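You operate a simulated robot arm through the tools that you are given. There is no shell and no other tool. Be economical: measure what you need, move in short steps, check, and stop when the job is done.

The job below is to be done with a simulated two-armed robot. You get a single attempt, and the scene is never put back.

JOB
Pick up the white marking pen with one hand, pass it to the other hand and put it on the floor of the jogging corner.

The check looks at the end state, three seconds after you hand in, the way a careful person would. Anything else that was tipped, shoved, dropped, spilled or broken makes it a failure.

ROBOT AND FRAMES
Two 7-joint arms with two-finger parallel grippers on one trunk, on a base that drives. Base frame: it is fixed to the floor where the robot stands at the start and does not move with it; the origin is under the middle of the robot, x ahead of it, y to its left, z up. Lengths are in mm, angles in degrees, forces in N, time in s.
The left shoulder is at the start at [50, 177, 1129], the right one opposite. With the tool pointing down near the work surface each hand reaches from about 180 to 700 mm from the robot's upright axis, wherever it stands, measured 20 degrees to its own side. Places, roughly: floor of the jogging corner [700, 1400, 900]. Payload 3.43 kg a hand.
The TCP of each hand is the grasp point between the finger pads, 34 mm short of the fingertips. In the tool frame z runs along the fingers and y along their closing line. The gripper opens to 128 mm. The fingers are 24 mm wide and 12 mm thick; the gripper's body (48 by 130 mm) begins 96 mm behind the TCP.
Orientation is told as [roll, pitch, yaw] about the base's x, y, z axes, in that order, counted from this pose: with the fingers straight down and closing along the base's y, the tool's x points along the base's -x, its y along +y and its z along -z.

CONTROLS
- The arms move only by the tool jog_arm. It takes "left_targets", "right_targets" or both (then of equal length, played together; a hand with none holds still); each is a list of rows, each a list of 7 numbers: the shift along the tool's x, y, z in mm, then the turn, a rotation vector about the tool's x, y, z in degrees, then the finger opening in mm, from 0 to 128. In form: [[x, y, z, wx, wy, wz, jaw], ...]. A call has 1 to 10 rows; each row shifts and turns the commanded pose from where the row before left it, along the tool's axes as they then stand. Rows are played at 5 a second. More than 50 mm and 8.6 degrees between two rows, or a gripper value outside its range, and nothing of the call is played. Where a pose cannot be reached the arm comes as near as it can. A force on the tool above 40 N (or 10 N above the force at the start of the call, whichever is more), or a blocked arm, ends the call early, and 0.2 s more pass. The fingers move at their own pace (about 108 mm/s each) and stop on an object; they squeeze with about 37 N. The grip force told is the motor's: it shows also when the fingers shut on nothing. Time passes only in rows, and 0.2 s behind the last, so rows that do not move let the fingers close. The reply holds the time, the measured pose of the TCP, the force on the tool along the base axes, the opening and the grip force, in the units named above and with some noise, with the torque about the TCP (base axes, N m) and any sound that the robot's microphone picked up.
- Cameras (640 x 400 px; columns grow to the right, rows downward): "scene" is now at [161.6, -21.6, 1310.8]; the picture's right is [-0.25, -0.97, 0.00], its down [-0.38, 0.10, -0.92] and it looks along [0.89, -0.23, -0.39] (base axes); focal length 258 px, centre (320, 200). "left" rides on the left gripper at [76, 11, -160] in its tool frame; the picture's right is [-0.15, 0.99, 0.00], its down [-0.88, -0.13, -0.46] and it looks along [-0.45, -0.07, 0.89] (tool axes); focal length 234 px, centre (320, 200). "right" rides on the right gripper at [76, -11, -160] in its tool frame; the picture's right is [0.15, 0.99, 0.00], its down [-0.88, 0.13, -0.46] and it looks along [-0.45, 0.07, 0.89] (tool axes); focal length 234 px, centre (320, 200). There is no depth. A picture from a camera that has moved, and an enlarged one, comes with that camera's place and axes in the base frame and with its lens.
- capture(camera): a new picture of that camera. No time passes.
- move_column(by): slides the trunk up (or, below 0, down) by that many mm; the arms and the scene camera ride with it, the base frame stays. It gives what a move gives, with no picture.
- drive_base(legs): drives the robot by 1 to 6 legs, each [ahead, turn to the left] in mm and degrees, along the robot's own axes; the way and the turn of a leg run together, so that a leg with both is an arc; at most 1500 mm and 180 degrees a leg. The arms and the cameras ride along, it lands a little off, and it stops where it bumps. It gives what a move gives.
- aim_head(pan, tilt): turns the head with the scene camera to pan (to the left, within 80 degrees either way) and tilt (down, from -29 to 69), counted from straight ahead of the robot. It gives what a move gives.
- zoom(camera, box): a new picture of the part [left, top, right, bottom] of that camera's present view, enlarged. No time passes.
- finish_job(): hands the job in; it is judged then, once.

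Go step by step. Nothing tells you exact positions but the pictures and the camera data: compare them with the known pose of the tool, close in by small moves and look again before you grip or let go. The budget is 120 turns and 108 pictures, counting those below and the enlarged ones. Unless the task says otherwise, let go and move clear before handing in, and close with one line.

The tools are called as name(argument=value, ...) on one line, values as JSON. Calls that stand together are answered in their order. jog_arm: Moves the arms, as the interface text tells. Its arguments: {"type":"object","properties":{"left_targets":{"type":"array","items":{"type":"array","items":{"type":"number"}}},"right_targets":{"type":"array","items":{"type":"array","items":{"type":"number"}}}},"required":[]} The other tools are called the same way: move_column (by) slides the trunk up or down; drive_base (legs) drives the base; aim_head (pan, tilt) turns the head that bears the scene camera; capture (camera) takes a picture; zoom (camera, box) takes an enlarged picture of a part of a camera's view; finish_job () hands the job in.

At the start:

```text
t: 0.0
left_position: [431.1, 90.7, 1212.7]
left_tcp_rot: [0.0, 0.1, 0.1]
left_wrist_force: [0.0, 0.9, -0.1]
left_wrist_torque: [0.0, 0.02, -0.01]
left_grip_width: 128.2
left_grasp_force: 0.1
right_position: [413.6, -319.3, 1155.7]
right_tcp_rot: [-0.1, -0.1, 0.1]
right_wrist_force: [-0.4, 0.0, 0.7]
right_wrist_torque: [-0.03, 0.0, 0.0]
right_grip_width: 128.3
right_grasp_force: 0.0
trunk travel left (down, up): [-300.0, 101.0]
robot x, y, heading: [0.3, 0.9, -0.2]
head pan, tilt: [-14.6, 23.1]
```

scene: 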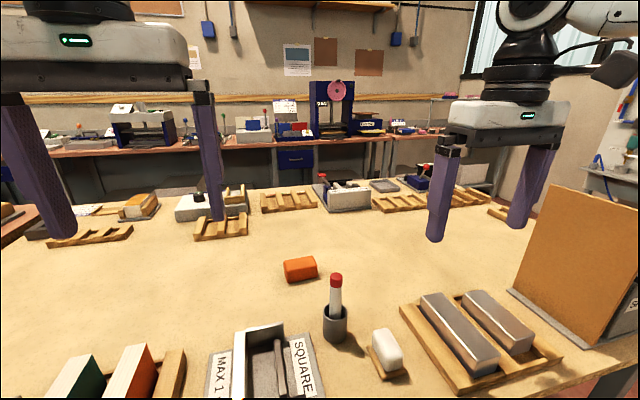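
right: 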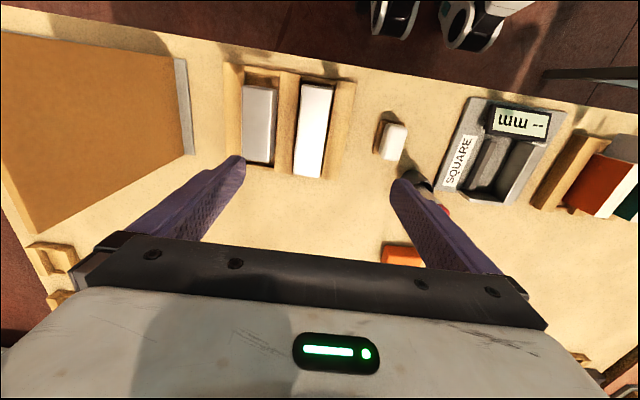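
left: 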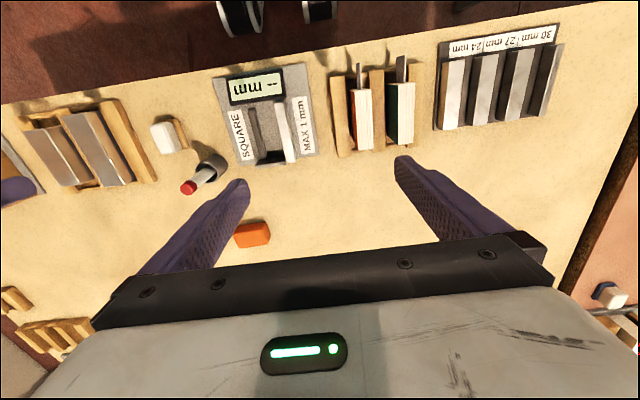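

A white pen with a red cap stands in a grey cup just ahead of the robot. I'll look closer at it and then toward the jogging corner on the left.

zoom(camera="scene", box=[260, 240, 420, 380])

zoom(camera="left", box=[130, 90, 290, 220])

aim_head(pan=60, tilt=20)

capture(camera="scene")

```text
2.86 times, centred on (340, 310) of scene
camera zoom: at [161.6, -21.6, 1310.8], right [-0.25, -0.97, 0.0], down [-0.38, 0.1, -0.92], along [0.89, -0.23, -0.39], focal length 736 px, centre (263, -114)
```

zoom: 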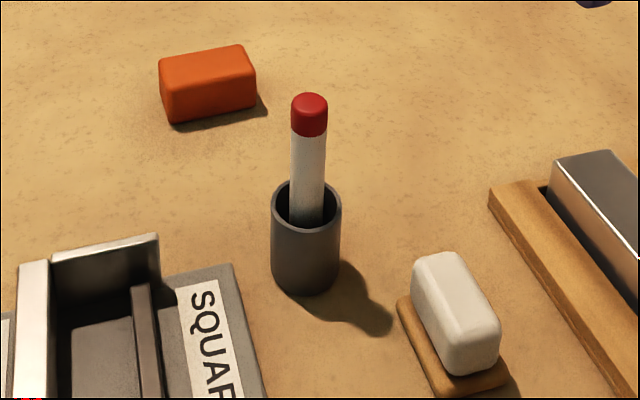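

```text
3.08 times, centred on (210, 155) of left
camera zoom: at [355.7, 101.2, 1372.6], right [0.14, 0.99, 0.0], down [0.88, -0.13, 0.46], along [0.45, -0.07, -0.89], focal length 720 px, centre (658, 338)
```

zoom: 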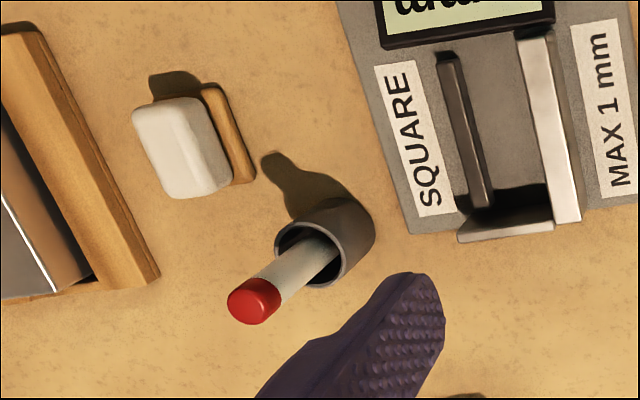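

```text
t: 1.5
left_position: [431.7, 90.1, 1213.5]
left_tcp_rot: [-0.1, -0.1, 0.1]
left_wrist_force: [-0.2, 0.9, 0.5]
left_wrist_torque: [0.0, 0.01, -0.04]
left_grip_width: 128.1
left_grasp_force: 0.1
right_position: [413.0, -319.1, 1154.9]
right_tcp_rot: [0.0, 0.0, -0.1]
right_wrist_force: [0.4, 0.3, 0.1]
right_wrist_torque: [0.0, 0.03, -0.04]
right_grip_width: 128.2
right_grasp_force: 0.1
trunk travel left (down, up): [-300.0, 101.0]
robot x, y, heading: [-0.6, -2.1, 0.2]
head pan, tilt: [60.0, 20.0]
```

```text
102 pictures are left
camera scene: at [118.6, 82.3, 1315.8], right [0.87, -0.5, 0.0], down [-0.17, -0.3, -0.94], along [0.47, 0.81, -0.34], focal length 258 px, centre (320, 200)
```

scene: 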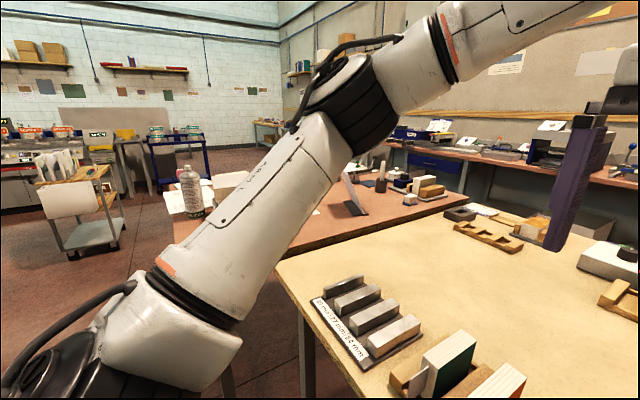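

The white pen's cap top is at about [478,-130,1036], in a cup about 60 high. Before gripping I'll look at the corner region.

zoom(camera="scene", box=[160, 140, 480, 260])

aim_head(pan=78, tilt=20)

capture(camera="scene")

aim_head(pan=-10, tilt=50)

capture(camera="scene")

```text
2.00 times, centred on (320, 200) of scene
camera zoom: at [118.6, 82.3, 1315.8], right [0.87, -0.5, 0.0], down [-0.17, -0.3, -0.94], along [0.47, 0.81, -0.34], focal length 515 px, centre (320, 200)
```

zoom: 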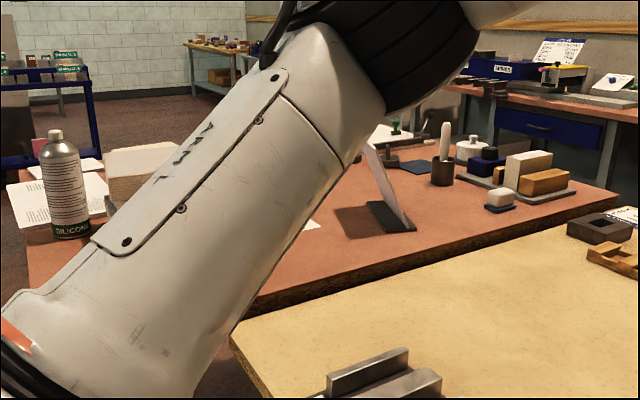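

```text
t: 2.3
left_position: [432.0, 90.2, 1213.2]
left_tcp_rot: [0.0, 0.0, 0.1]
left_wrist_force: [0.5, 0.3, -0.1]
left_wrist_torque: [0.04, -0.02, 0.01]
left_grip_width: 128.0
left_grasp_force: 0.0
right_position: [412.0, -319.2, 1155.2]
right_tcp_rot: [0.0, 0.1, 0.0]
right_wrist_force: [-0.3, 0.4, -0.9]
right_wrist_torque: [0.0, 0.03, 0.01]
right_grip_width: 128.0
right_grasp_force: 0.1
trunk travel left (down, up): [-300.0, 101.0]
robot x, y, heading: [-0.8, -2.9, 0.4]
head pan, tilt: [78.0, 20.0]
```

```text
100 pictures are left
camera scene: at [91.4, 92.8, 1315.8], right [0.98, -0.21, 0.0], down [-0.07, -0.33, -0.94], along [0.2, 0.92, -0.34], focal length 258 px, centre (320, 200)
```

scene: 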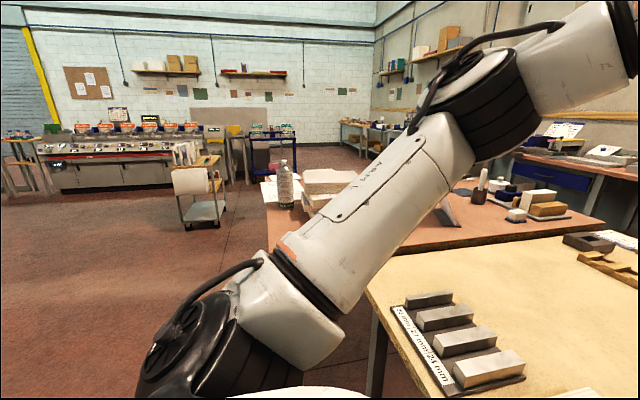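

```text
t: 3.9
left_position: [430.4, 90.6, 1212.9]
left_tcp_rot: [-0.1, 0.0, 0.1]
left_wrist_force: [-0.2, 0.4, 0.7]
left_wrist_torque: [0.0, 0.02, 0.01]
left_grip_width: 128.1
left_grasp_force: 0.1
right_position: [413.4, -319.2, 1154.9]
right_tcp_rot: [0.0, 0.0, 0.0]
right_wrist_force: [-0.5, -1.2, 0.6]
right_wrist_torque: [0.03, -0.03, 0.01]
right_grip_width: 127.9
right_grasp_force: 0.1
trunk travel left (down, up): [-300.0, 101.0]
robot x, y, heading: [-3.2, -2.1, -0.2]
head pan, tilt: [-10.0, 50.0]
```

```text
99 pictures are left
camera scene: at [147.8, -11.6, 1270.2], right [-0.17, -0.98, 0.0], down [-0.75, 0.13, -0.64], along [0.63, -0.11, -0.77], focal length 258 px, centre (320, 200)
```

scene: 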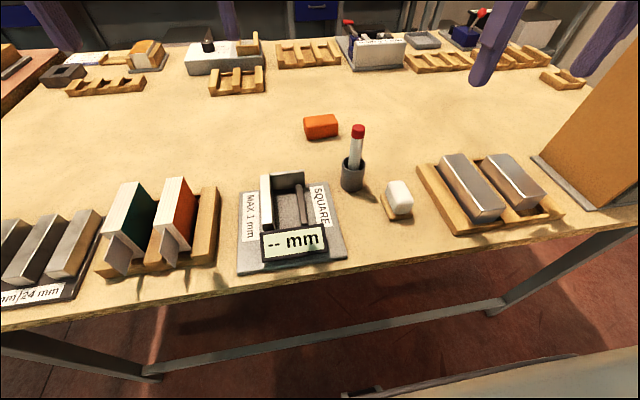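

There is a second white object in a holder on the second bench, so I need to tell which one is the "white marking pen". I'll zoom in there.

aim_head(pan=45, tilt=15)

capture(camera="scene")

zoom(camera="scene", box=[240, 150, 400, 250])

```text
t: 5.1
left_position: [430.8, 90.7, 1212.2]
left_tcp_rot: [0.1, 0.0, 0.1]
left_wrist_force: [0.1, 0.3, 0.4]
left_wrist_torque: [0.01, 0.0, 0.0]
left_grip_width: 127.7
left_grasp_force: 0.1
right_position: [413.6, -319.0, 1154.9]
right_tcp_rot: [0.0, -0.1, 0.0]
right_wrist_force: [0.5, 0.5, 0.6]
right_wrist_torque: [0.03, 0.0, 0.0]
right_grip_width: 128.1
right_grasp_force: 0.0
trunk travel left (down, up): [-300.0, 101.0]
robot x, y, heading: [1.3, 3.8, -0.1]
head pan, tilt: [45.0, 15.0]
```

```text
98 pictures are left
camera scene: at [138.1, 67.7, 1323.9], right [0.71, -0.71, 0.0], down [-0.18, -0.18, -0.97], along [0.68, 0.68, -0.26], focal length 258 px, centre (320, 200)
```

scene: 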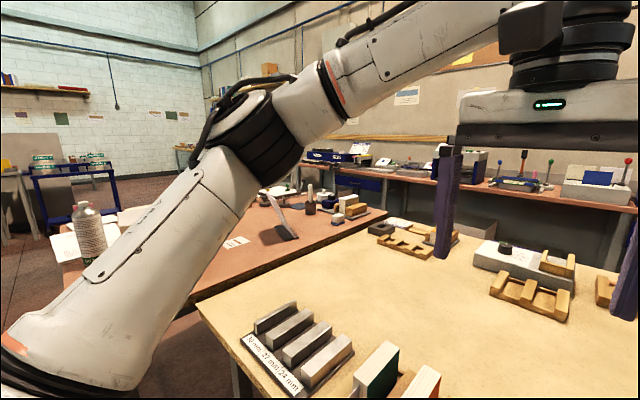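

```text
4.00 times, centred on (320, 200) of scene
camera zoom: at [138.1, 67.7, 1323.9], right [0.71, -0.71, 0.0], down [-0.18, -0.18, -0.97], along [0.68, 0.68, -0.26], focal length 1031 px, centre (320, 200)
```

zoom: 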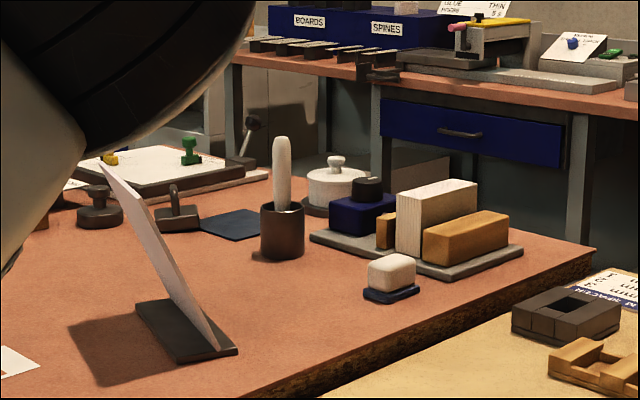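

zoom(camera="scene", box=[300, 180, 324, 216])

zoom(camera="left", box=[175, 140, 235, 200])

```text
11.11 times, centred on (312, 198) of scene
camera zoom: at [138.1, 67.7, 1323.9], right [0.71, -0.71, 0.0], down [-0.18, -0.18, -0.97], along [0.68, 0.68, -0.26], focal length 2863 px, centre (409, 222)
```

zoom: 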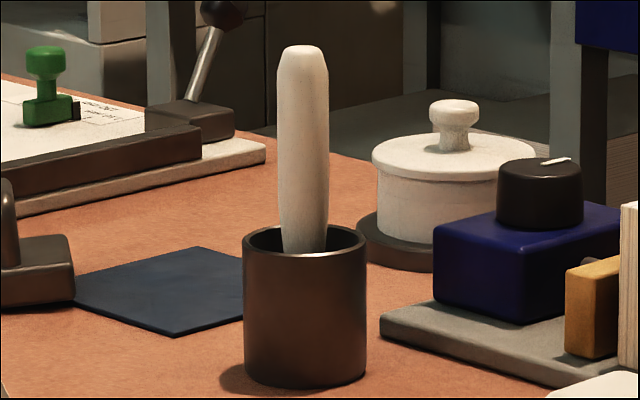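

```text
6.67 times, centred on (205, 170) of left
camera zoom: at [355.7, 101.2, 1372.6], right [0.14, 0.99, 0.0], down [0.88, -0.13, 0.46], along [0.45, -0.07, -0.89], focal length 1561 px, centre (1087, 400)
```

zoom: 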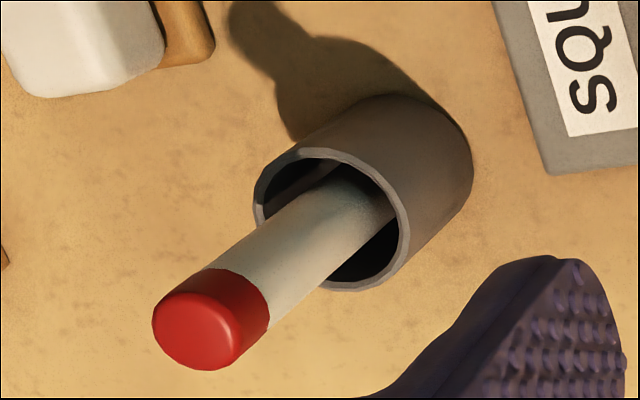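

The bench-2 item is a white bone-folder-like tool, so the marking pen is the red-capped white one on this bench. I'll bring the right hand above it.

jog_arm(right_targets=[[-16, 47, 0, 0, 0, 0, 80], [-16, 47, 0, 0, 0, 0, 80], [-16, 47, 0, 0, 0, 0, 80], [-17, 48, 0, 0, 0, 0, 80], [0, 0, 40, 0, 0, 0, 80], [0, 0, 0, 0, 0, 0, 80]])

capture(camera="right")

aim_head(pan=-14, tilt=35)

capture(camera="scene")

capture(camera="left")

```text
refused: row 4 steps farther than a row can; nothing moved
```

```text
94 pictures are left
camera right: at [336.9, -330.6, 1314.5], right [-0.15, 0.99, 0.0], down [0.88, 0.13, 0.46], along [0.45, 0.07, -0.89], focal length 234 px, centre (320, 200)
```

right: 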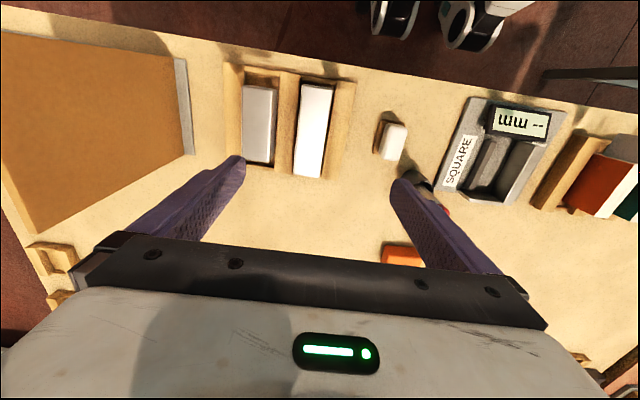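

```text
t: 6.4
left_position: [431.0, 89.2, 1213.2]
left_tcp_rot: [0.0, 0.0, 0.1]
left_wrist_force: [0.2, 0.1, 0.3]
left_wrist_torque: [0.02, -0.01, -0.03]
left_grip_width: 127.9
left_grasp_force: 0.0
right_position: [413.6, -318.7, 1154.7]
right_tcp_rot: [0.0, 0.0, 0.0]
right_wrist_force: [0.3, 0.2, 0.1]
right_wrist_torque: [-0.02, 0.03, 0.0]
right_grip_width: 127.9
right_grasp_force: 0.1
trunk travel left (down, up): [-300.0, 101.0]
robot x, y, heading: [-1.1, 2.2, -0.2]
head pan, tilt: [-14.0, 35.0]
```

```text
93 pictures are left
camera scene: at [157.5, -19.5, 1291.9], right [-0.24, -0.97, 0.0], down [-0.56, 0.14, -0.82], along [0.8, -0.2, -0.57], focal length 258 px, centre (320, 200)
```

scene: 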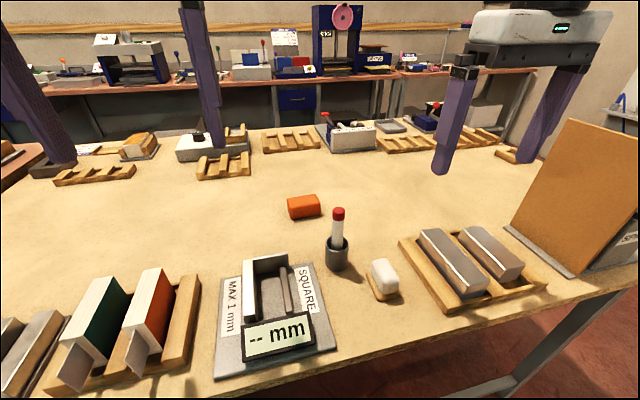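

```text
92 pictures are left
camera left: at [355.7, 101.2, 1372.6], right [0.14, 0.99, 0.0], down [0.88, -0.13, 0.46], along [0.45, -0.07, -0.89], focal length 234 px, centre (320, 200)
```

left: 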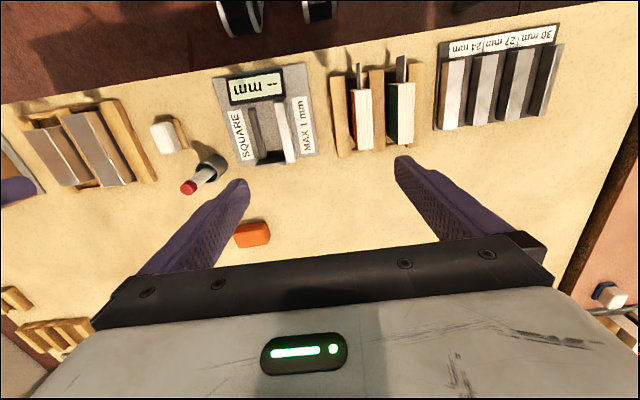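

One row was slightly too long; I'll repeat with shorter rows.

jog_arm(right_targets=[[-13, 38, 0, 0, 0, 0, 80], [-13, 38, 0, 0, 0, 0, 80], [-13, 38, 0, 0, 0, 0, 80], [-13, 38, 0, 0, 0, 0, 80], [-13, 37, 0, 0, 0, 0, 80], [0, 0, 40, 0, 0, 0, 80], [0, 0, 0, 0, 0, 0, 80]])

capture(camera="right")

capture(camera="scene")

zoom(camera="left", box=[130, 90, 290, 220])

```text
t: 8.0
left_position: [431.8, 90.1, 1212.9]
left_tcp_rot: [0.0, 0.0, 0.1]
left_wrist_force: [-0.5, 0.5, -0.3]
left_wrist_torque: [-0.01, 0.0, -0.01]
left_grip_width: 128.1
left_grasp_force: 0.1
right_position: [455.0, -177.2, 1105.7]
right_tcp_rot: [-0.1, -0.1, -0.1]
right_wrist_force: [0.0, 0.4, 0.1]
right_wrist_torque: [-0.03, 0.02, 0.02]
right_grip_width: 80.0
right_grasp_force: 0.0
right hand out of reach, approached as far as the arm can: row 4, 5
trunk travel left (down, up): [-300.0, 101.0]
robot x, y, heading: [-1.5, -1.8, 0.0]
head pan, tilt: [-14.0, 35.0]
```

```text
91 pictures are left
camera right: at [378.7, -189.1, 1266.4], right [-0.15, 0.99, 0.0], down [0.88, 0.13, 0.46], along [0.45, 0.07, -0.89], focal length 234 px, centre (320, 200)
```

right: 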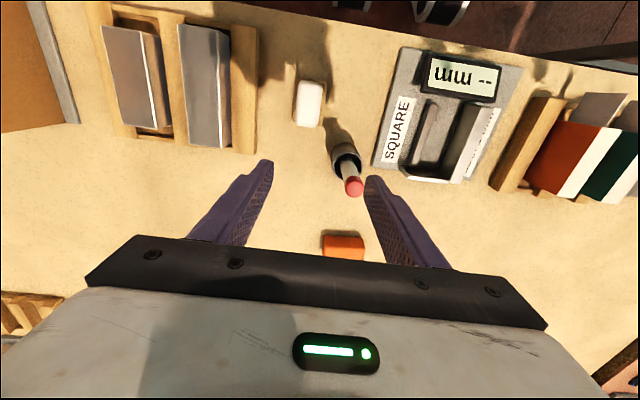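

```text
90 pictures are left
camera scene: at [157.6, -19.6, 1291.9], right [-0.24, -0.97, 0.0], down [-0.56, 0.14, -0.82], along [0.79, -0.2, -0.57], focal length 258 px, centre (320, 200)
```

scene: 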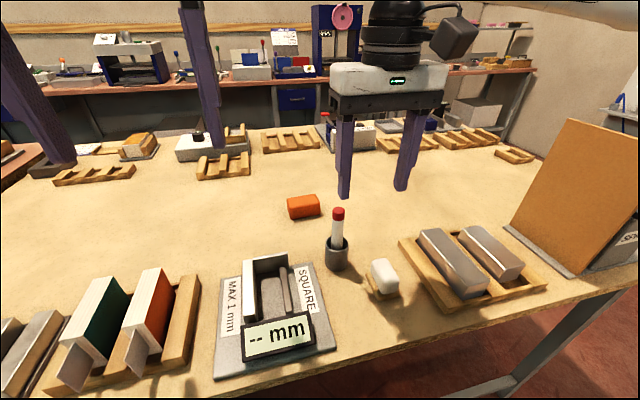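

```text
3.08 times, centred on (210, 155) of left
camera zoom: at [355.8, 101.2, 1372.5], right [0.15, 0.99, 0.0], down [0.88, -0.13, 0.46], along [0.45, -0.07, -0.89], focal length 720 px, centre (658, 338)
```

zoom: 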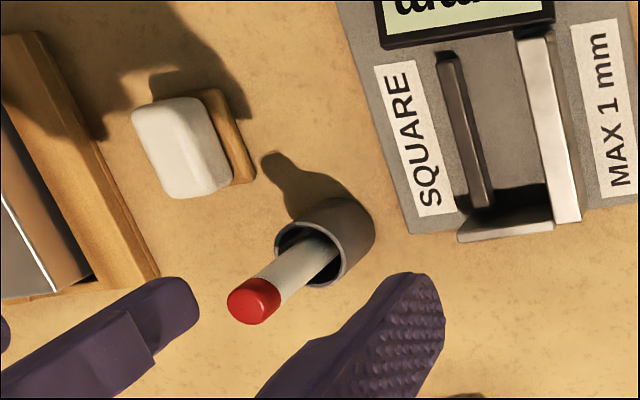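

The right arm stopped short at the limit of its reach there; pen axis about [478,-132]. I'll retry the remaining shift at this lower height.

jog_arm(right_targets=[[-8, 15, 0, 0, 0, 0, 80], [-8, 15, 0, 0, 0, 0, 80], [-7, 15, 0, 0, 0, 0, 80], [0, 0, 0, 0, 0, 0, 80]])

```text
t: 9.0
left_position: [431.2, 89.8, 1213.5]
left_tcp_rot: [0.0, -0.1, 0.0]
left_wrist_force: [-0.5, -0.2, 0.7]
left_wrist_torque: [0.01, 0.0, 0.0]
left_grip_width: 127.9
left_grasp_force: 0.1
right_position: [460.4, -164.1, 1106.0]
right_tcp_rot: [0.1, 0.1, -0.1]
right_wrist_force: [0.4, 0.4, 0.5]
right_wrist_torque: [0.01, 0.0, -0.01]
right_grip_width: 80.2
right_grasp_force: 0.1
right hand out of reach, approached as far as the arm can: row 2, 3
trunk travel left (down, up): [-300.0, 101.0]
robot x, y, heading: [-0.5, 2.1, 0.1]
head pan, tilt: [-14.0, 35.0]
```

I'll raise the trunk so the hand works lower relative to the shoulder, then retry.

move_column(by=95)

jog_arm(right_targets=[[0, 0, 45, 0, 0, 0, 80], [0, 0, 45, 0, 0, 0, 80], [-6, 11, 0, 0, 0, 0, 80], [-6, 11, 0, 0, 0, 0, 80], [-5, 10, 0, 0, 0, 0, 80], [0, 0, 0, 0, 0, 0, 80]])

```text
t: 10.3
left_position: [431.3, 89.1, 1309.6]
left_tcp_rot: [-0.1, 0.0, 0.1]
left_wrist_force: [-0.1, -0.7, 0.2]
left_wrist_torque: [-0.02, 0.02, 0.02]
left_grip_width: 127.9
left_grasp_force: 0.1
right_position: [461.4, -165.0, 1202.9]
right_tcp_rot: [0.0, -0.1, 0.0]
right_wrist_force: [-0.7, 0.3, 0.6]
right_wrist_torque: [-0.05, -0.01, -0.03]
right_grip_width: 80.0
right_grasp_force: 0.0
trunk travel left (down, up): [-395.0, 6.0]
robot x, y, heading: [-0.9, 0.7, 0.0]
head pan, tilt: [-14.0, 35.0]
```

```text
t: 11.7
left_position: [431.6, 90.4, 1307.9]
left_tcp_rot: [0.0, 0.0, 0.1]
left_wrist_force: [0.0, -0.2, 0.6]
left_wrist_torque: [-0.03, 0.01, 0.03]
left_grip_width: 128.3
left_grasp_force: 0.1
right_position: [468.9, -148.2, 1110.6]
right_tcp_rot: [0.1, -0.1, -0.1]
right_wrist_force: [0.3, 1.0, -0.2]
right_wrist_torque: [-0.01, 0.02, 0.01]
right_grip_width: 80.2
right_grasp_force: 0.1
right hand out of reach, approached as far as the arm can: row 4, 5
trunk travel left (down, up): [-395.0, 6.0]
robot x, y, heading: [3.1, -0.9, 0.2]
head pan, tilt: [-14.0, 35.0]
```

Closer but still short. I'll pull the hand back outward and turn the base 10° left so the pen falls comfortably on the right side.

jog_arm(right_targets=[[10, -33, 0, 0, 0, 0, 80], [11, -32, 0, 0, 0, 0, 80]])

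drive_base(legs=[[0, 10]])

jog_arm(right_targets=[[0, 0, 0, 0, 0, 0, 80]])

capture(camera="right")

capture(camera="scene")

```text
t: 12.3
left_position: [431.1, 89.1, 1306.4]
left_tcp_rot: [0.0, -0.1, 0.1]
left_wrist_force: [-0.3, 0.1, 0.2]
left_wrist_torque: [-0.01, -0.01, 0.02]
left_grip_width: 128.1
left_grasp_force: 0.1
right_position: [447.7, -211.2, 1111.9]
right_tcp_rot: [0.1, 0.0, -0.1]
right_wrist_force: [0.4, -0.8, -0.3]
right_wrist_torque: [0.03, 0.05, -0.03]
right_grip_width: 79.9
right_grasp_force: 0.0
trunk travel left (down, up): [-395.0, 6.0]
robot x, y, heading: [3.6, -0.3, -0.0]
head pan, tilt: [-14.0, 35.0]
```

```text
t: 13.4
left_position: [411.9, 163.5, 1306.4]
left_tcp_rot: [-0.1, 0.1, 9.9]
left_wrist_force: [0.1, 0.4, 0.2]
left_wrist_torque: [-0.02, 0.0, 0.0]
left_grip_width: 127.9
left_grasp_force: 0.1
right_position: [478.4, -131.4, 1111.5]
right_tcp_rot: [0.0, 0.0, 10.0]
right_wrist_force: [0.5, -0.2, 0.3]
right_wrist_torque: [-0.01, 0.01, -0.01]
right_grip_width: 80.1
right_grasp_force: 0.1
trunk travel left (down, up): [-395.0, 6.0]
robot x, y, heading: [1.5, -1.5, 9.5]
head pan, tilt: [-14.0, 35.0]
```

```text
t: 13.8
left_position: [409.4, 162.8, 1307.5]
left_tcp_rot: [0.0, 0.0, 10.0]
left_wrist_force: [-0.4, 0.3, 0.6]
left_wrist_torque: [-0.01, -0.02, 0.0]
left_grip_width: 127.9
left_grasp_force: 0.0
right_position: [477.2, -130.8, 1111.2]
right_tcp_rot: [0.1, 0.1, 9.9]
right_wrist_force: [-0.1, -0.4, 0.8]
right_wrist_torque: [-0.01, -0.04, -0.01]
right_grip_width: 79.9
right_grasp_force: 0.1
trunk travel left (down, up): [-395.0, 6.0]
robot x, y, heading: [4.9, -4.0, 9.8]
head pan, tilt: [-14.0, 35.0]
```

```text
88 pictures are left
camera right: at [404.8, -156.3, 1270.7], right [-0.31, 0.95, 0.0], down [0.84, 0.28, 0.46], along [0.43, 0.14, -0.89], focal length 234 px, centre (320, 200)
```

right: 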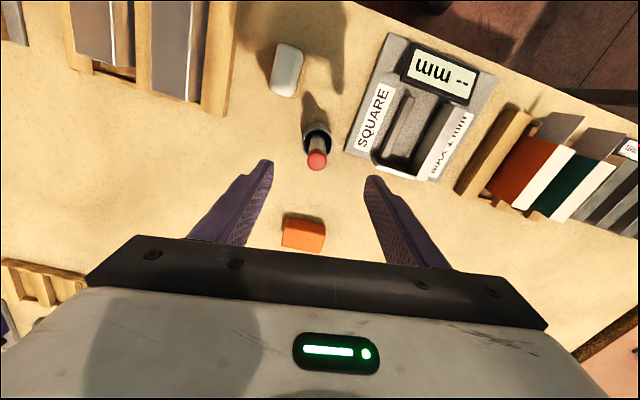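

```text
87 pictures are left
camera scene: at [158.8, 7.5, 1386.9], right [-0.07, -1.0, 0.0], down [-0.57, 0.04, -0.82], along [0.82, -0.06, -0.57], focal length 258 px, centre (320, 200)
```

scene: 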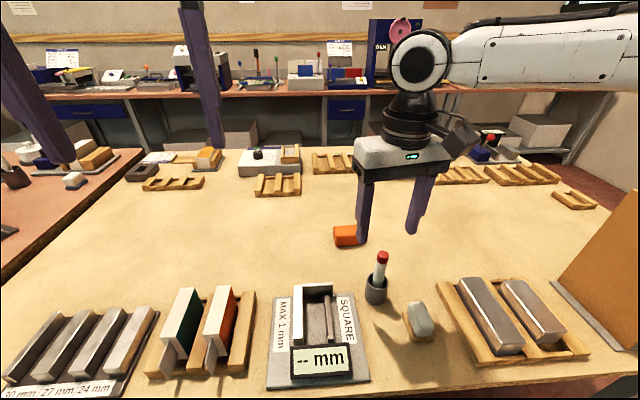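

The pen now sits well inside the right hand's range. I'll lower 45 mm around the cap and check.

jog_arm(right_targets=[[0, -4, 25, 0, 0, 0, 80], [0, 0, 25, 0, 0, 0, 80], [0, 0, 0, 0, 0, 0, 80]])

zoom(camera="right", box=[220, 90, 420, 240])

zoom(camera="scene", box=[300, 140, 480, 310])

```text
t: 14.6
left_position: [409.1, 162.0, 1308.0]
left_tcp_rot: [-0.1, 0.0, 10.1]
left_wrist_force: [0.0, -1.3, 0.8]
left_wrist_torque: [0.02, -0.03, -0.02]
left_grip_width: 128.1
left_grasp_force: 0.1
right_position: [479.0, -136.1, 1062.4]
right_tcp_rot: [0.0, 0.1, 9.9]
right_wrist_force: [0.3, -1.2, -0.4]
right_wrist_torque: [0.0, 0.05, -0.01]
right_grip_width: 80.1
right_grasp_force: 0.1
trunk travel left (down, up): [-395.0, 6.0]
robot x, y, heading: [2.8, -1.7, 9.7]
head pan, tilt: [-14.0, 35.0]
```

```text
2.67 times, centred on (320, 165) of right
camera zoom: at [405.5, -160.5, 1221.0], right [-0.31, 0.95, 0.0], down [0.84, 0.28, 0.46], along [0.43, 0.14, -0.89], focal length 624 px, centre (320, 293)
```

zoom: 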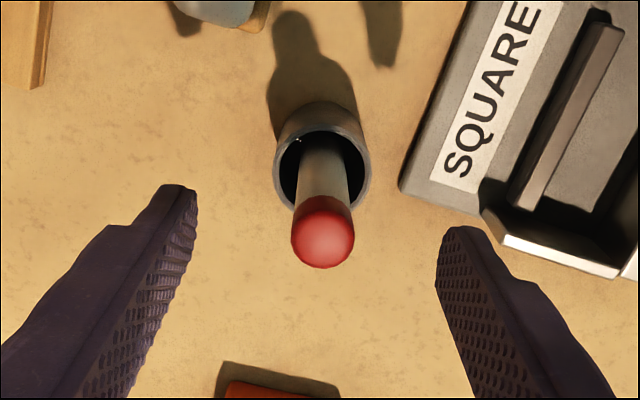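

```text
2.35 times, centred on (390, 225) of scene
camera zoom: at [158.7, 7.5, 1386.9], right [-0.07, -1.0, 0.0], down [-0.57, 0.04, -0.82], along [0.82, -0.06, -0.57], focal length 606 px, centre (155, 141)
```

zoom: 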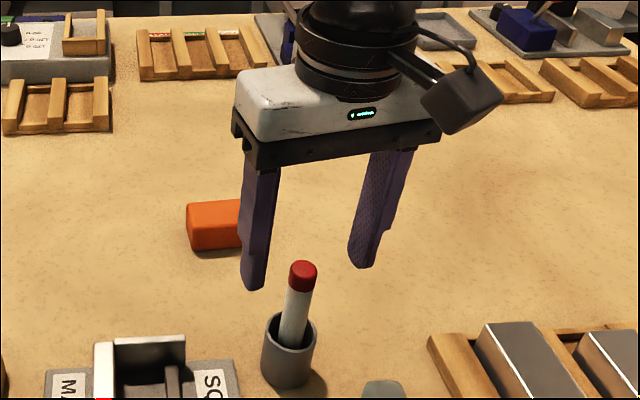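

The cap lies centred between the fingers. I'll lower 48 mm more and close.

jog_arm(right_targets=[[1, 0, 24, 0, 0, 0, 80], [1, 0, 24, 0, 0, 0, 80], [0, 0, 0, 0, 0, 0, 60]])

capture(camera="right")

zoom(camera="scene", box=[300, 160, 480, 330])

```text
t: 15.4
left_position: [410.5, 162.4, 1308.1]
left_tcp_rot: [0.0, 0.1, 10.1]
left_wrist_force: [1.0, 0.5, -0.1]
left_wrist_torque: [-0.02, -0.03, 0.02]
left_grip_width: 127.9
left_grasp_force: 0.0
right_position: [477.9, -136.3, 1013.4]
right_tcp_rot: [0.0, 0.0, 9.9]
right_wrist_force: [-1.4, 0.2, 0.7]
right_wrist_torque: [0.04, 0.0, -0.02]
right_grip_width: 60.0
right_grasp_force: 0.0
trunk travel left (down, up): [-395.0, 6.0]
robot x, y, heading: [-0.5, 3.0, 9.8]
head pan, tilt: [-14.0, 35.0]
```

```text
84 pictures are left
camera right: at [403.3, -160.8, 1172.4], right [-0.31, 0.95, 0.0], down [0.84, 0.28, 0.46], along [0.43, 0.14, -0.89], focal length 234 px, centre (320, 200)
```

right: 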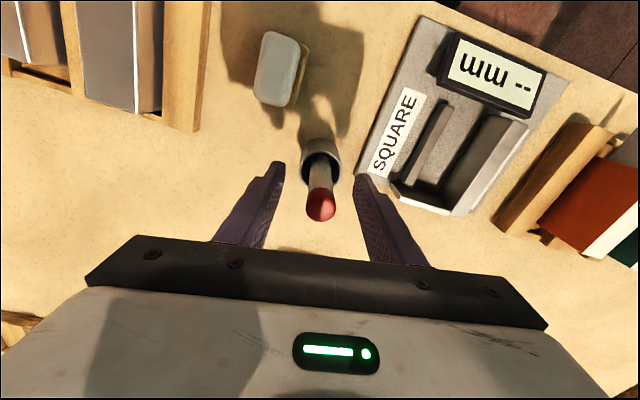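

```text
2.35 times, centred on (390, 245) of scene
camera zoom: at [158.7, 7.5, 1386.9], right [-0.07, -1.0, 0.0], down [-0.57, 0.04, -0.82], along [0.82, -0.06, -0.57], focal length 606 px, centre (155, 94)
```

zoom: 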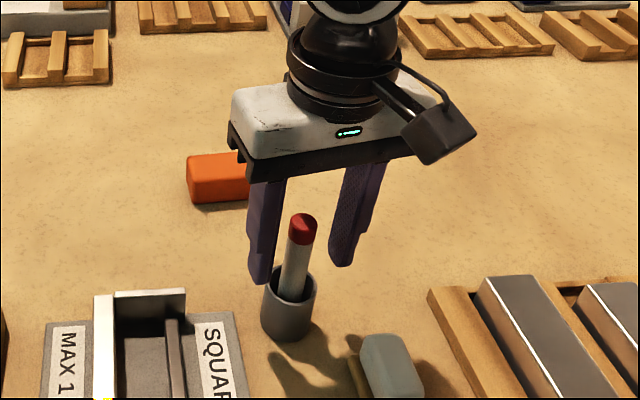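

Good; closing slowly on the pen.

jog_arm(right_targets=[[0, 0, 0, 0, 0, 0, 40], [0, 0, 0, 0, 0, 0, 30], [0, 0, 0, 0, 0, 0, 24], [0, 0, 0, 0, 0, 0, 0], [0, 0, 0, 0, 0, 0, 0], [0, 0, 0, 0, 0, 0, 0]])

capture(camera="right")

zoom(camera="scene", box=[300, 160, 480, 330])

```text
t: 16.8
left_position: [409.3, 162.6, 1307.2]
left_tcp_rot: [0.0, 0.0, 10.1]
left_wrist_force: [0.0, -0.8, 0.2]
left_wrist_torque: [0.05, -0.04, -0.03]
left_grip_width: 128.0
left_grasp_force: 0.1
right_position: [477.1, -135.2, 1013.4]
right_tcp_rot: [0.0, 0.0, 9.9]
right_wrist_force: [0.8, 0.0, 0.1]
right_wrist_torque: [-0.01, 0.01, -0.02]
right_grip_width: 19.2
right_grasp_force: 36.8
trunk travel left (down, up): [-395.0, 6.0]
robot x, y, heading: [2.2, 1.9, 9.9]
head pan, tilt: [-14.0, 35.0]
```

```text
82 pictures are left
camera right: at [403.5, -160.8, 1172.7], right [-0.31, 0.95, 0.0], down [0.84, 0.28, 0.46], along [0.43, 0.14, -0.89], focal length 234 px, centre (320, 200)
```

right: 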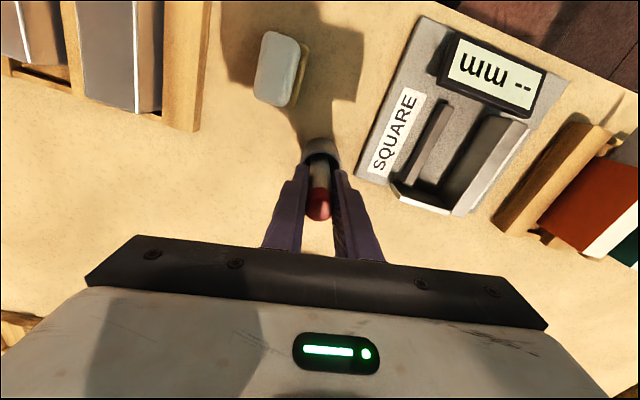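

```text
2.35 times, centred on (390, 245) of scene
camera zoom: at [158.8, 7.5, 1386.9], right [-0.07, -1.0, 0.0], down [-0.57, 0.04, -0.82], along [0.82, -0.06, -0.57], focal length 606 px, centre (155, 94)
```

zoom: 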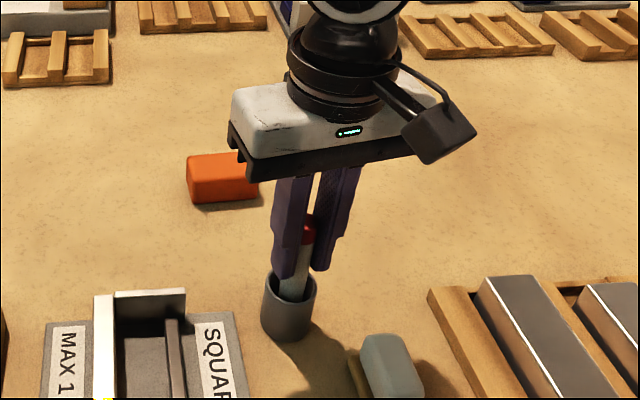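

Pen held (19 mm). Lifting straight up.

jog_arm(right_targets=[[0, 0, -25, 0, 0, 0, 0], [0, 0, -25, 0, 0, 0, 0], [0, 0, -30, 0, 0, 0, 0], [0, 0, -30, 0, 0, 0, 0], [0, 0, 0, 0, 0, 0, 0]])

capture(camera="scene")

zoom(camera="scene", box=[300, 160, 480, 330])

```text
t: 18.0
left_position: [409.4, 162.8, 1308.4]
left_tcp_rot: [-0.1, 0.0, 10.1]
left_wrist_force: [0.3, -1.5, 0.6]
left_wrist_torque: [-0.02, -0.02, 0.02]
left_grip_width: 128.0
left_grasp_force: 0.1
right_position: [476.9, -135.9, 1124.1]
right_tcp_rot: [0.0, 0.0, 10.0]
right_wrist_force: [0.3, -0.3, -0.3]
right_wrist_torque: [0.01, 0.0, 0.01]
right_grip_width: 19.5
right_grasp_force: 37.3
trunk travel left (down, up): [-395.0, 6.0]
robot x, y, heading: [-0.9, 0.8, 9.9]
head pan, tilt: [-14.0, 35.0]
```

```text
80 pictures are left
camera scene: at [159.0, 7.5, 1386.9], right [-0.07, -1.0, 0.0], down [-0.57, 0.04, -0.82], along [0.82, -0.06, -0.57], focal length 258 px, centre (320, 200)
```

scene: 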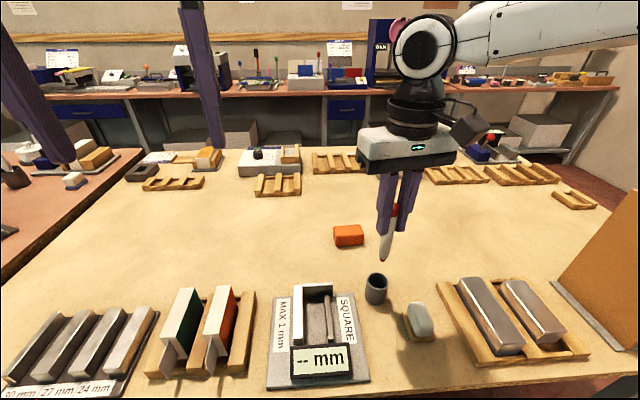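

```text
2.35 times, centred on (390, 245) of scene
camera zoom: at [159.0, 7.5, 1386.9], right [-0.07, -1.0, 0.0], down [-0.57, 0.04, -0.82], along [0.82, -0.06, -0.57], focal length 606 px, centre (155, 94)
```

zoom: 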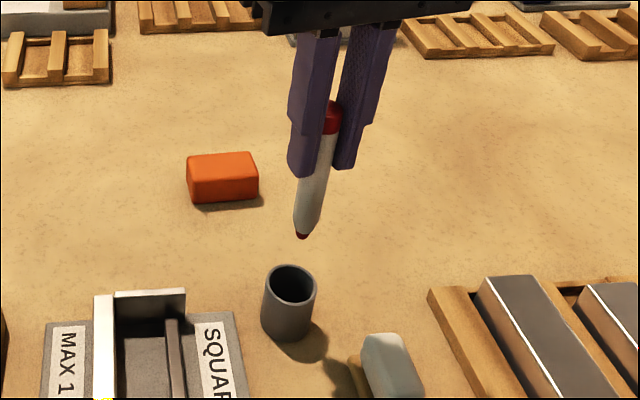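

The pen is out and hangs about 102 mm below the right TCP. I'll now tilt the right hand to point left while moving toward the centre, so the left hand can take the pen from above.

jog_arm(right_targets=[[6, 22.3, -2.4, -8.2, 0, 0, 0], [6, 22.4, 0.8, -8.2, 0, 0, 0], [6, 22.1, 4, -8.2, 0, 0, 0], [6, 21.3, 7.1, -8.2, 0, 0, 0], [6, 20, 10.1, -8.2, 0, 0, 0]])

capture(camera="scene")

```text
t: 19.2
left_position: [410.3, 162.1, 1307.2]
left_tcp_rot: [0.0, -0.1, 10.0]
left_wrist_force: [-0.8, 0.0, -0.4]
left_wrist_torque: [-0.01, 0.0, 0.01]
left_grip_width: 128.0
left_grasp_force: 0.1
right_position: [429.1, -31.1, 1136.0]
right_tcp_rot: [41.2, -0.1, 9.9]
right_wrist_force: [-0.6, -0.3, -0.9]
right_wrist_torque: [-0.01, -0.01, 0.0]
right_grip_width: 19.4
right_grasp_force: 37.4
trunk travel left (down, up): [-395.0, 6.0]
robot x, y, heading: [1.5, 2.9, 9.8]
head pan, tilt: [-14.0, 35.0]
```

```text
78 pictures are left
camera scene: at [158.9, 7.3, 1386.9], right [-0.07, -1.0, 0.0], down [-0.57, 0.04, -0.82], along [0.82, -0.06, -0.57], focal length 258 px, centre (320, 200)
```

scene: 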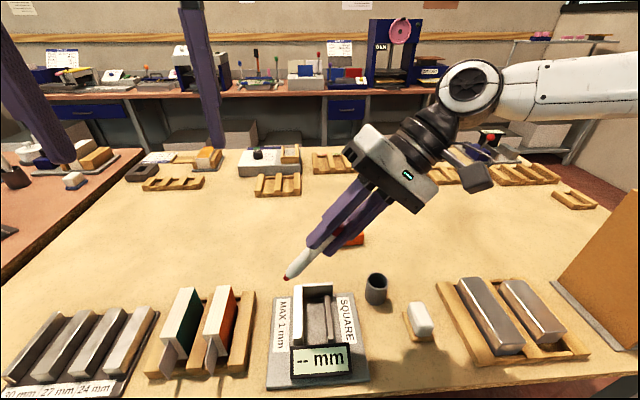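

Going well; finishing the tilt.

jog_arm(right_targets=[[6, 18.4, 12.8, -8.2, 0, 0, 0], [6, 16.4, 15.3, -8.2, 0, 0, 0], [6, 14, 17.5, -8.2, 0, 0, 0], [6, 11.4, 19.3, -8.2, 0, 0, 0], [6, 8.5, 20.7, -8.2, 0, 0, 0], [6, 5.5, 21.7, -8, 0, 0, 0], [0, 0, 0, 0, 0, 0, 0]])

capture(camera="scene")

capture(camera="left")

```text
t: 20.8
left_position: [408.9, 163.4, 1307.3]
left_tcp_rot: [-0.2, 0.0, 10.1]
left_wrist_force: [0.7, -0.8, 0.1]
left_wrist_torque: [-0.03, -0.03, 0.0]
left_grip_width: 127.9
left_grasp_force: 0.1
right_position: [318.4, 55.3, 1219.1]
right_tcp_rot: [78.4, -0.6, 7.3]
right_wrist_force: [-0.6, -0.1, -0.6]
right_wrist_torque: [-0.04, 0.0, 0.02]
right_grip_width: 19.2
right_grasp_force: 36.8
right hand out of reach, approached as far as the arm can: row 4, 5, 6
trunk travel left (down, up): [-395.0, 6.0]
robot x, y, heading: [-0.3, 2.5, 9.8]
head pan, tilt: [-14.0, 35.0]
```

```text
77 pictures are left
camera scene: at [158.7, 7.5, 1386.9], right [-0.07, -1.0, 0.0], down [-0.57, 0.04, -0.82], along [0.82, -0.06, -0.57], focal length 258 px, centre (320, 200)
```

scene: 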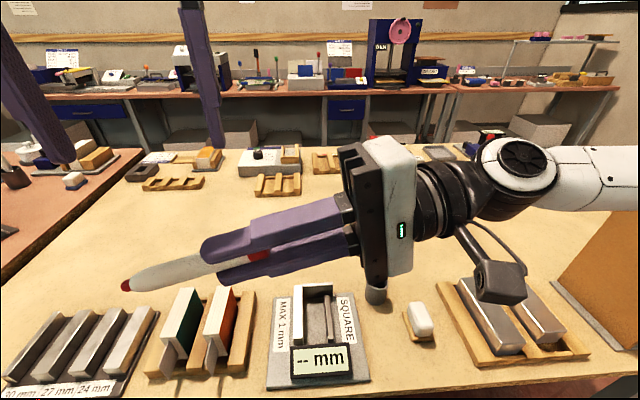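

```text
76 pictures are left
camera left: at [332.9, 161.1, 1467.6], right [-0.03, 1.0, 0.0], down [0.89, 0.03, 0.46], along [0.46, 0.01, -0.89], focal length 234 px, centre (320, 200)
```

left: 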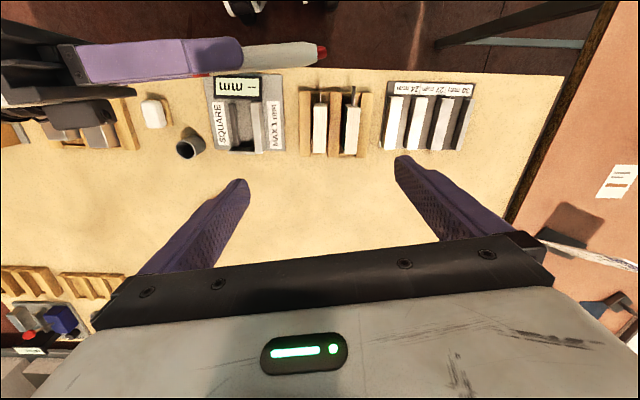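

The arm clipped to a closer, higher pose (78° tilt). I'll move it outward and lower where it has room.

jog_arm(right_targets=[[-20, -17.7, -3, 0, 0, 0, 0], [-20, -17.7, -3, 0, 0, 0, 0], [-20, -17.7, -3, 0, 0, 0, 0], [0, 0, 0, 0, 0, 0, 0]])

```text
t: 21.8
left_position: [409.0, 162.5, 1308.6]
left_tcp_rot: [-0.2, 0.0, 10.1]
left_wrist_force: [-1.3, 0.6, -0.6]
left_wrist_torque: [-0.02, 0.02, 0.04]
left_grip_width: 128.3
left_grasp_force: 0.1
right_position: [346.0, 36.6, 1211.7]
right_tcp_rot: [77.0, -0.8, 6.6]
right_wrist_force: [-0.8, -0.2, 0.3]
right_wrist_torque: [-0.04, -0.02, 0.0]
right_grip_width: 19.1
right_grasp_force: 36.5
right hand out of reach, approached as far as the arm can: row 1, 2, 3
trunk travel left (down, up): [-395.0, 6.0]
robot x, y, heading: [0.1, -0.2, 9.8]
head pan, tilt: [-14.0, 35.0]
```

jog_arm(right_targets=[[0, -14, -17, 0, 0, 0, 0], [0, -14, -17, 0, 0, 0, 0], [0, -14, -17, 0, 0, 0, 0], [0, 0, 0, 0, 0, 0, 0]])

```text
t: 22.8
left_position: [409.6, 164.0, 1307.9]
left_tcp_rot: [-0.1, 0.0, 10.1]
left_wrist_force: [0.4, 0.1, 0.0]
left_wrist_torque: [-0.02, 0.01, -0.02]
left_grip_width: 127.9
left_grasp_force: 0.0
right_position: [333.5, -27.4, 1196.0]
right_tcp_rot: [77.7, -0.7, 7.0]
right_wrist_force: [0.0, -0.2, -0.2]
right_wrist_torque: [0.0, 0.03, 0.0]
right_grip_width: 19.1
right_grasp_force: 36.9
right hand out of reach, approached as far as the arm can: row 1, 2, 3
trunk travel left (down, up): [-395.0, 6.0]
robot x, y, heading: [3.6, -1.1, 10.3]
head pan, tilt: [-14.0, 35.0]
```

I'll relax the tilt to ~65° and move further out in front, then have the left tilt to match.

jog_arm(right_targets=[[0, 0, 0, 6, 0, 0, 0], [0, 0, 0, 6, 0, 0, 0], [-25, -10.5, 13.7, 0, 0, 0, 0], [-25, -10.5, 13.7, 0, 0, 0, 0], [-25, -10.5, 13.7, 0, 0, 0, 0], [0, 0, 0, 0, 0, 0, 0]])

capture(camera="scene")

```text
t: 24.2
left_position: [408.4, 162.0, 1308.8]
left_tcp_rot: [0.1, 0.1, 10.0]
left_wrist_force: [-0.4, -0.3, 1.1]
left_wrist_torque: [-0.01, -0.01, 0.02]
left_grip_width: 128.0
left_grasp_force: 0.1
right_position: [404.3, 7.0, 1152.4]
right_tcp_rot: [66.3, -0.8, 7.2]
right_wrist_force: [-0.9, -0.1, -1.2]
right_wrist_torque: [-0.01, -0.01, -0.02]
right_grip_width: 19.3
right_grasp_force: 36.9
trunk travel left (down, up): [-395.0, 6.0]
robot x, y, heading: [1.5, -0.5, 9.7]
head pan, tilt: [-14.0, 35.0]
```

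```text
75 pictures are left
camera scene: at [158.3, 7.3, 1387.0], right [-0.07, -1.0, 0.0], down [-0.57, 0.04, -0.82], along [0.82, -0.06, -0.57], focal length 258 px, centre (320, 200)
```

scene: 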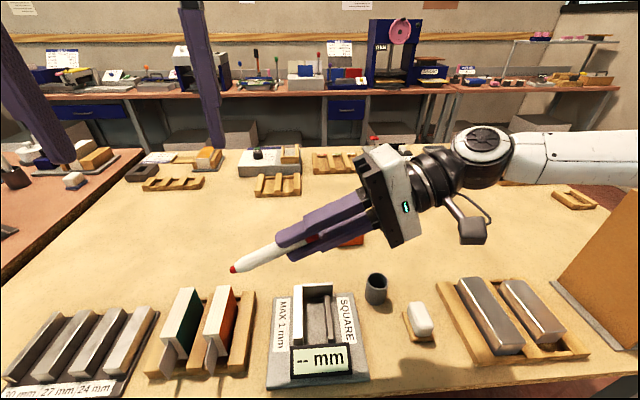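

The right hand is steady at [404,7,1152] with 66° tilt. Now I'll yaw the left hand 90° up high so its fingers close across the pen.

jog_arm(left_targets=[[0, 0, 0, 0, 0, -8.4, 100], [0, 0, 0, 0, 0, -8.4, 100], [0, 0, 0, 0, 0, -8.4, 100], [0, 0, 0, 0, 0, -8.4, 100], [0, 0, 0, 0, 0, -8.4, 100], [0, 0, 0, 0, 0, -8.4, 100], [0, 0, 0, 0, 0, -8.4, 100], [0, 0, 0, 0, 0, -8.4, 100], [0, 0, 0, 0, 0, -8.4, 100], [0, 0, 0, 0, 0, -8.4, 100]])

```text
t: 26.4
left_position: [409.5, 163.5, 1307.2]
left_tcp_rot: [0.0, 0.0, 94.2]
left_wrist_force: [-0.4, 0.6, 0.0]
left_wrist_torque: [0.01, 0.02, -0.01]
left_grip_width: 100.0
left_grasp_force: 0.1
right_position: [403.2, 7.6, 1153.5]
right_tcp_rot: [66.3, -0.6, 7.2]
right_wrist_force: [1.0, 0.2, -0.2]
right_wrist_torque: [-0.01, 0.01, 0.0]
right_grip_width: 19.5
right_grasp_force: 37.4
trunk travel left (down, up): [-395.0, 6.0]
robot x, y, heading: [1.6, -4.2, 10.3]
head pan, tilt: [-14.0, 35.0]
```

jog_arm(left_targets=[[0, 0, 0, 0, 0, -3, 100], [0, 0, 0, 0, 7.9, 0, 80], [0, 0, 0, 0, 7.9, 0, 80], [0, 0, 0, 0, 7.9, 0, 80], [5.9, 8.1, 32, 0, 0, 0, 80], [5.9, 8.1, 32, 0, 0, 0, 80], [5.9, 8.1, 32, 0, 0, 0, 80], [0, 0, 0, 0, 0, 0, 80]])

capture(camera="left")

capture(camera="scene")

```text
t: 28.2
left_position: [391.8, 105.7, 1227.2]
left_tcp_rot: [0.0, 23.8, 96.8]
left_wrist_force: [-1.3, 0.1, -0.8]
left_wrist_torque: [-0.03, -0.02, -0.02]
left_grip_width: 79.9
left_grasp_force: 0.0
right_position: [404.7, 7.8, 1152.1]
right_tcp_rot: [66.2, -0.7, 7.3]
right_wrist_force: [-0.5, 0.8, 0.1]
right_wrist_torque: [-0.01, 0.02, 0.0]
right_grip_width: 19.3
right_grasp_force: 37.0
trunk travel left (down, up): [-395.0, 6.0]
robot x, y, heading: [-0.2, -0.2, 9.9]
head pan, tilt: [-14.0, 35.0]
```

```text
74 pictures are left
camera left: at [381.3, 98.9, 1404.3], right [-1.0, 0.01, -0.06], down [0.01, 1.0, 0.06], along [0.06, 0.06, -1.0], focal length 234 px, centre (320, 200)
```

left: 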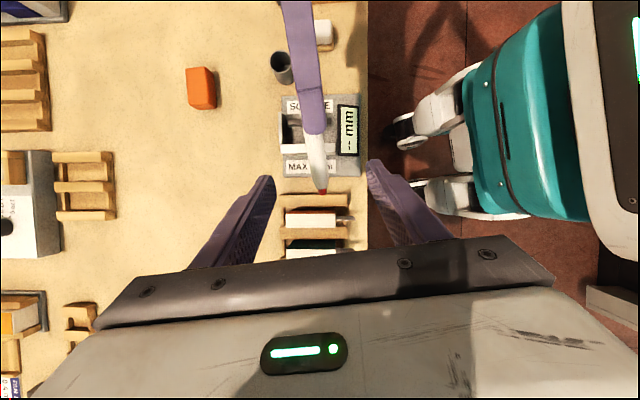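

```text
73 pictures are left
camera scene: at [158.7, 7.8, 1386.9], right [-0.07, -1.0, 0.0], down [-0.57, 0.04, -0.82], along [0.82, -0.06, -0.57], focal length 258 px, centre (320, 200)
```

scene: 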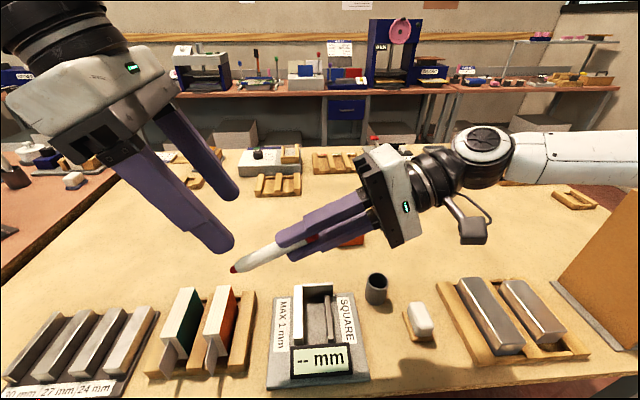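

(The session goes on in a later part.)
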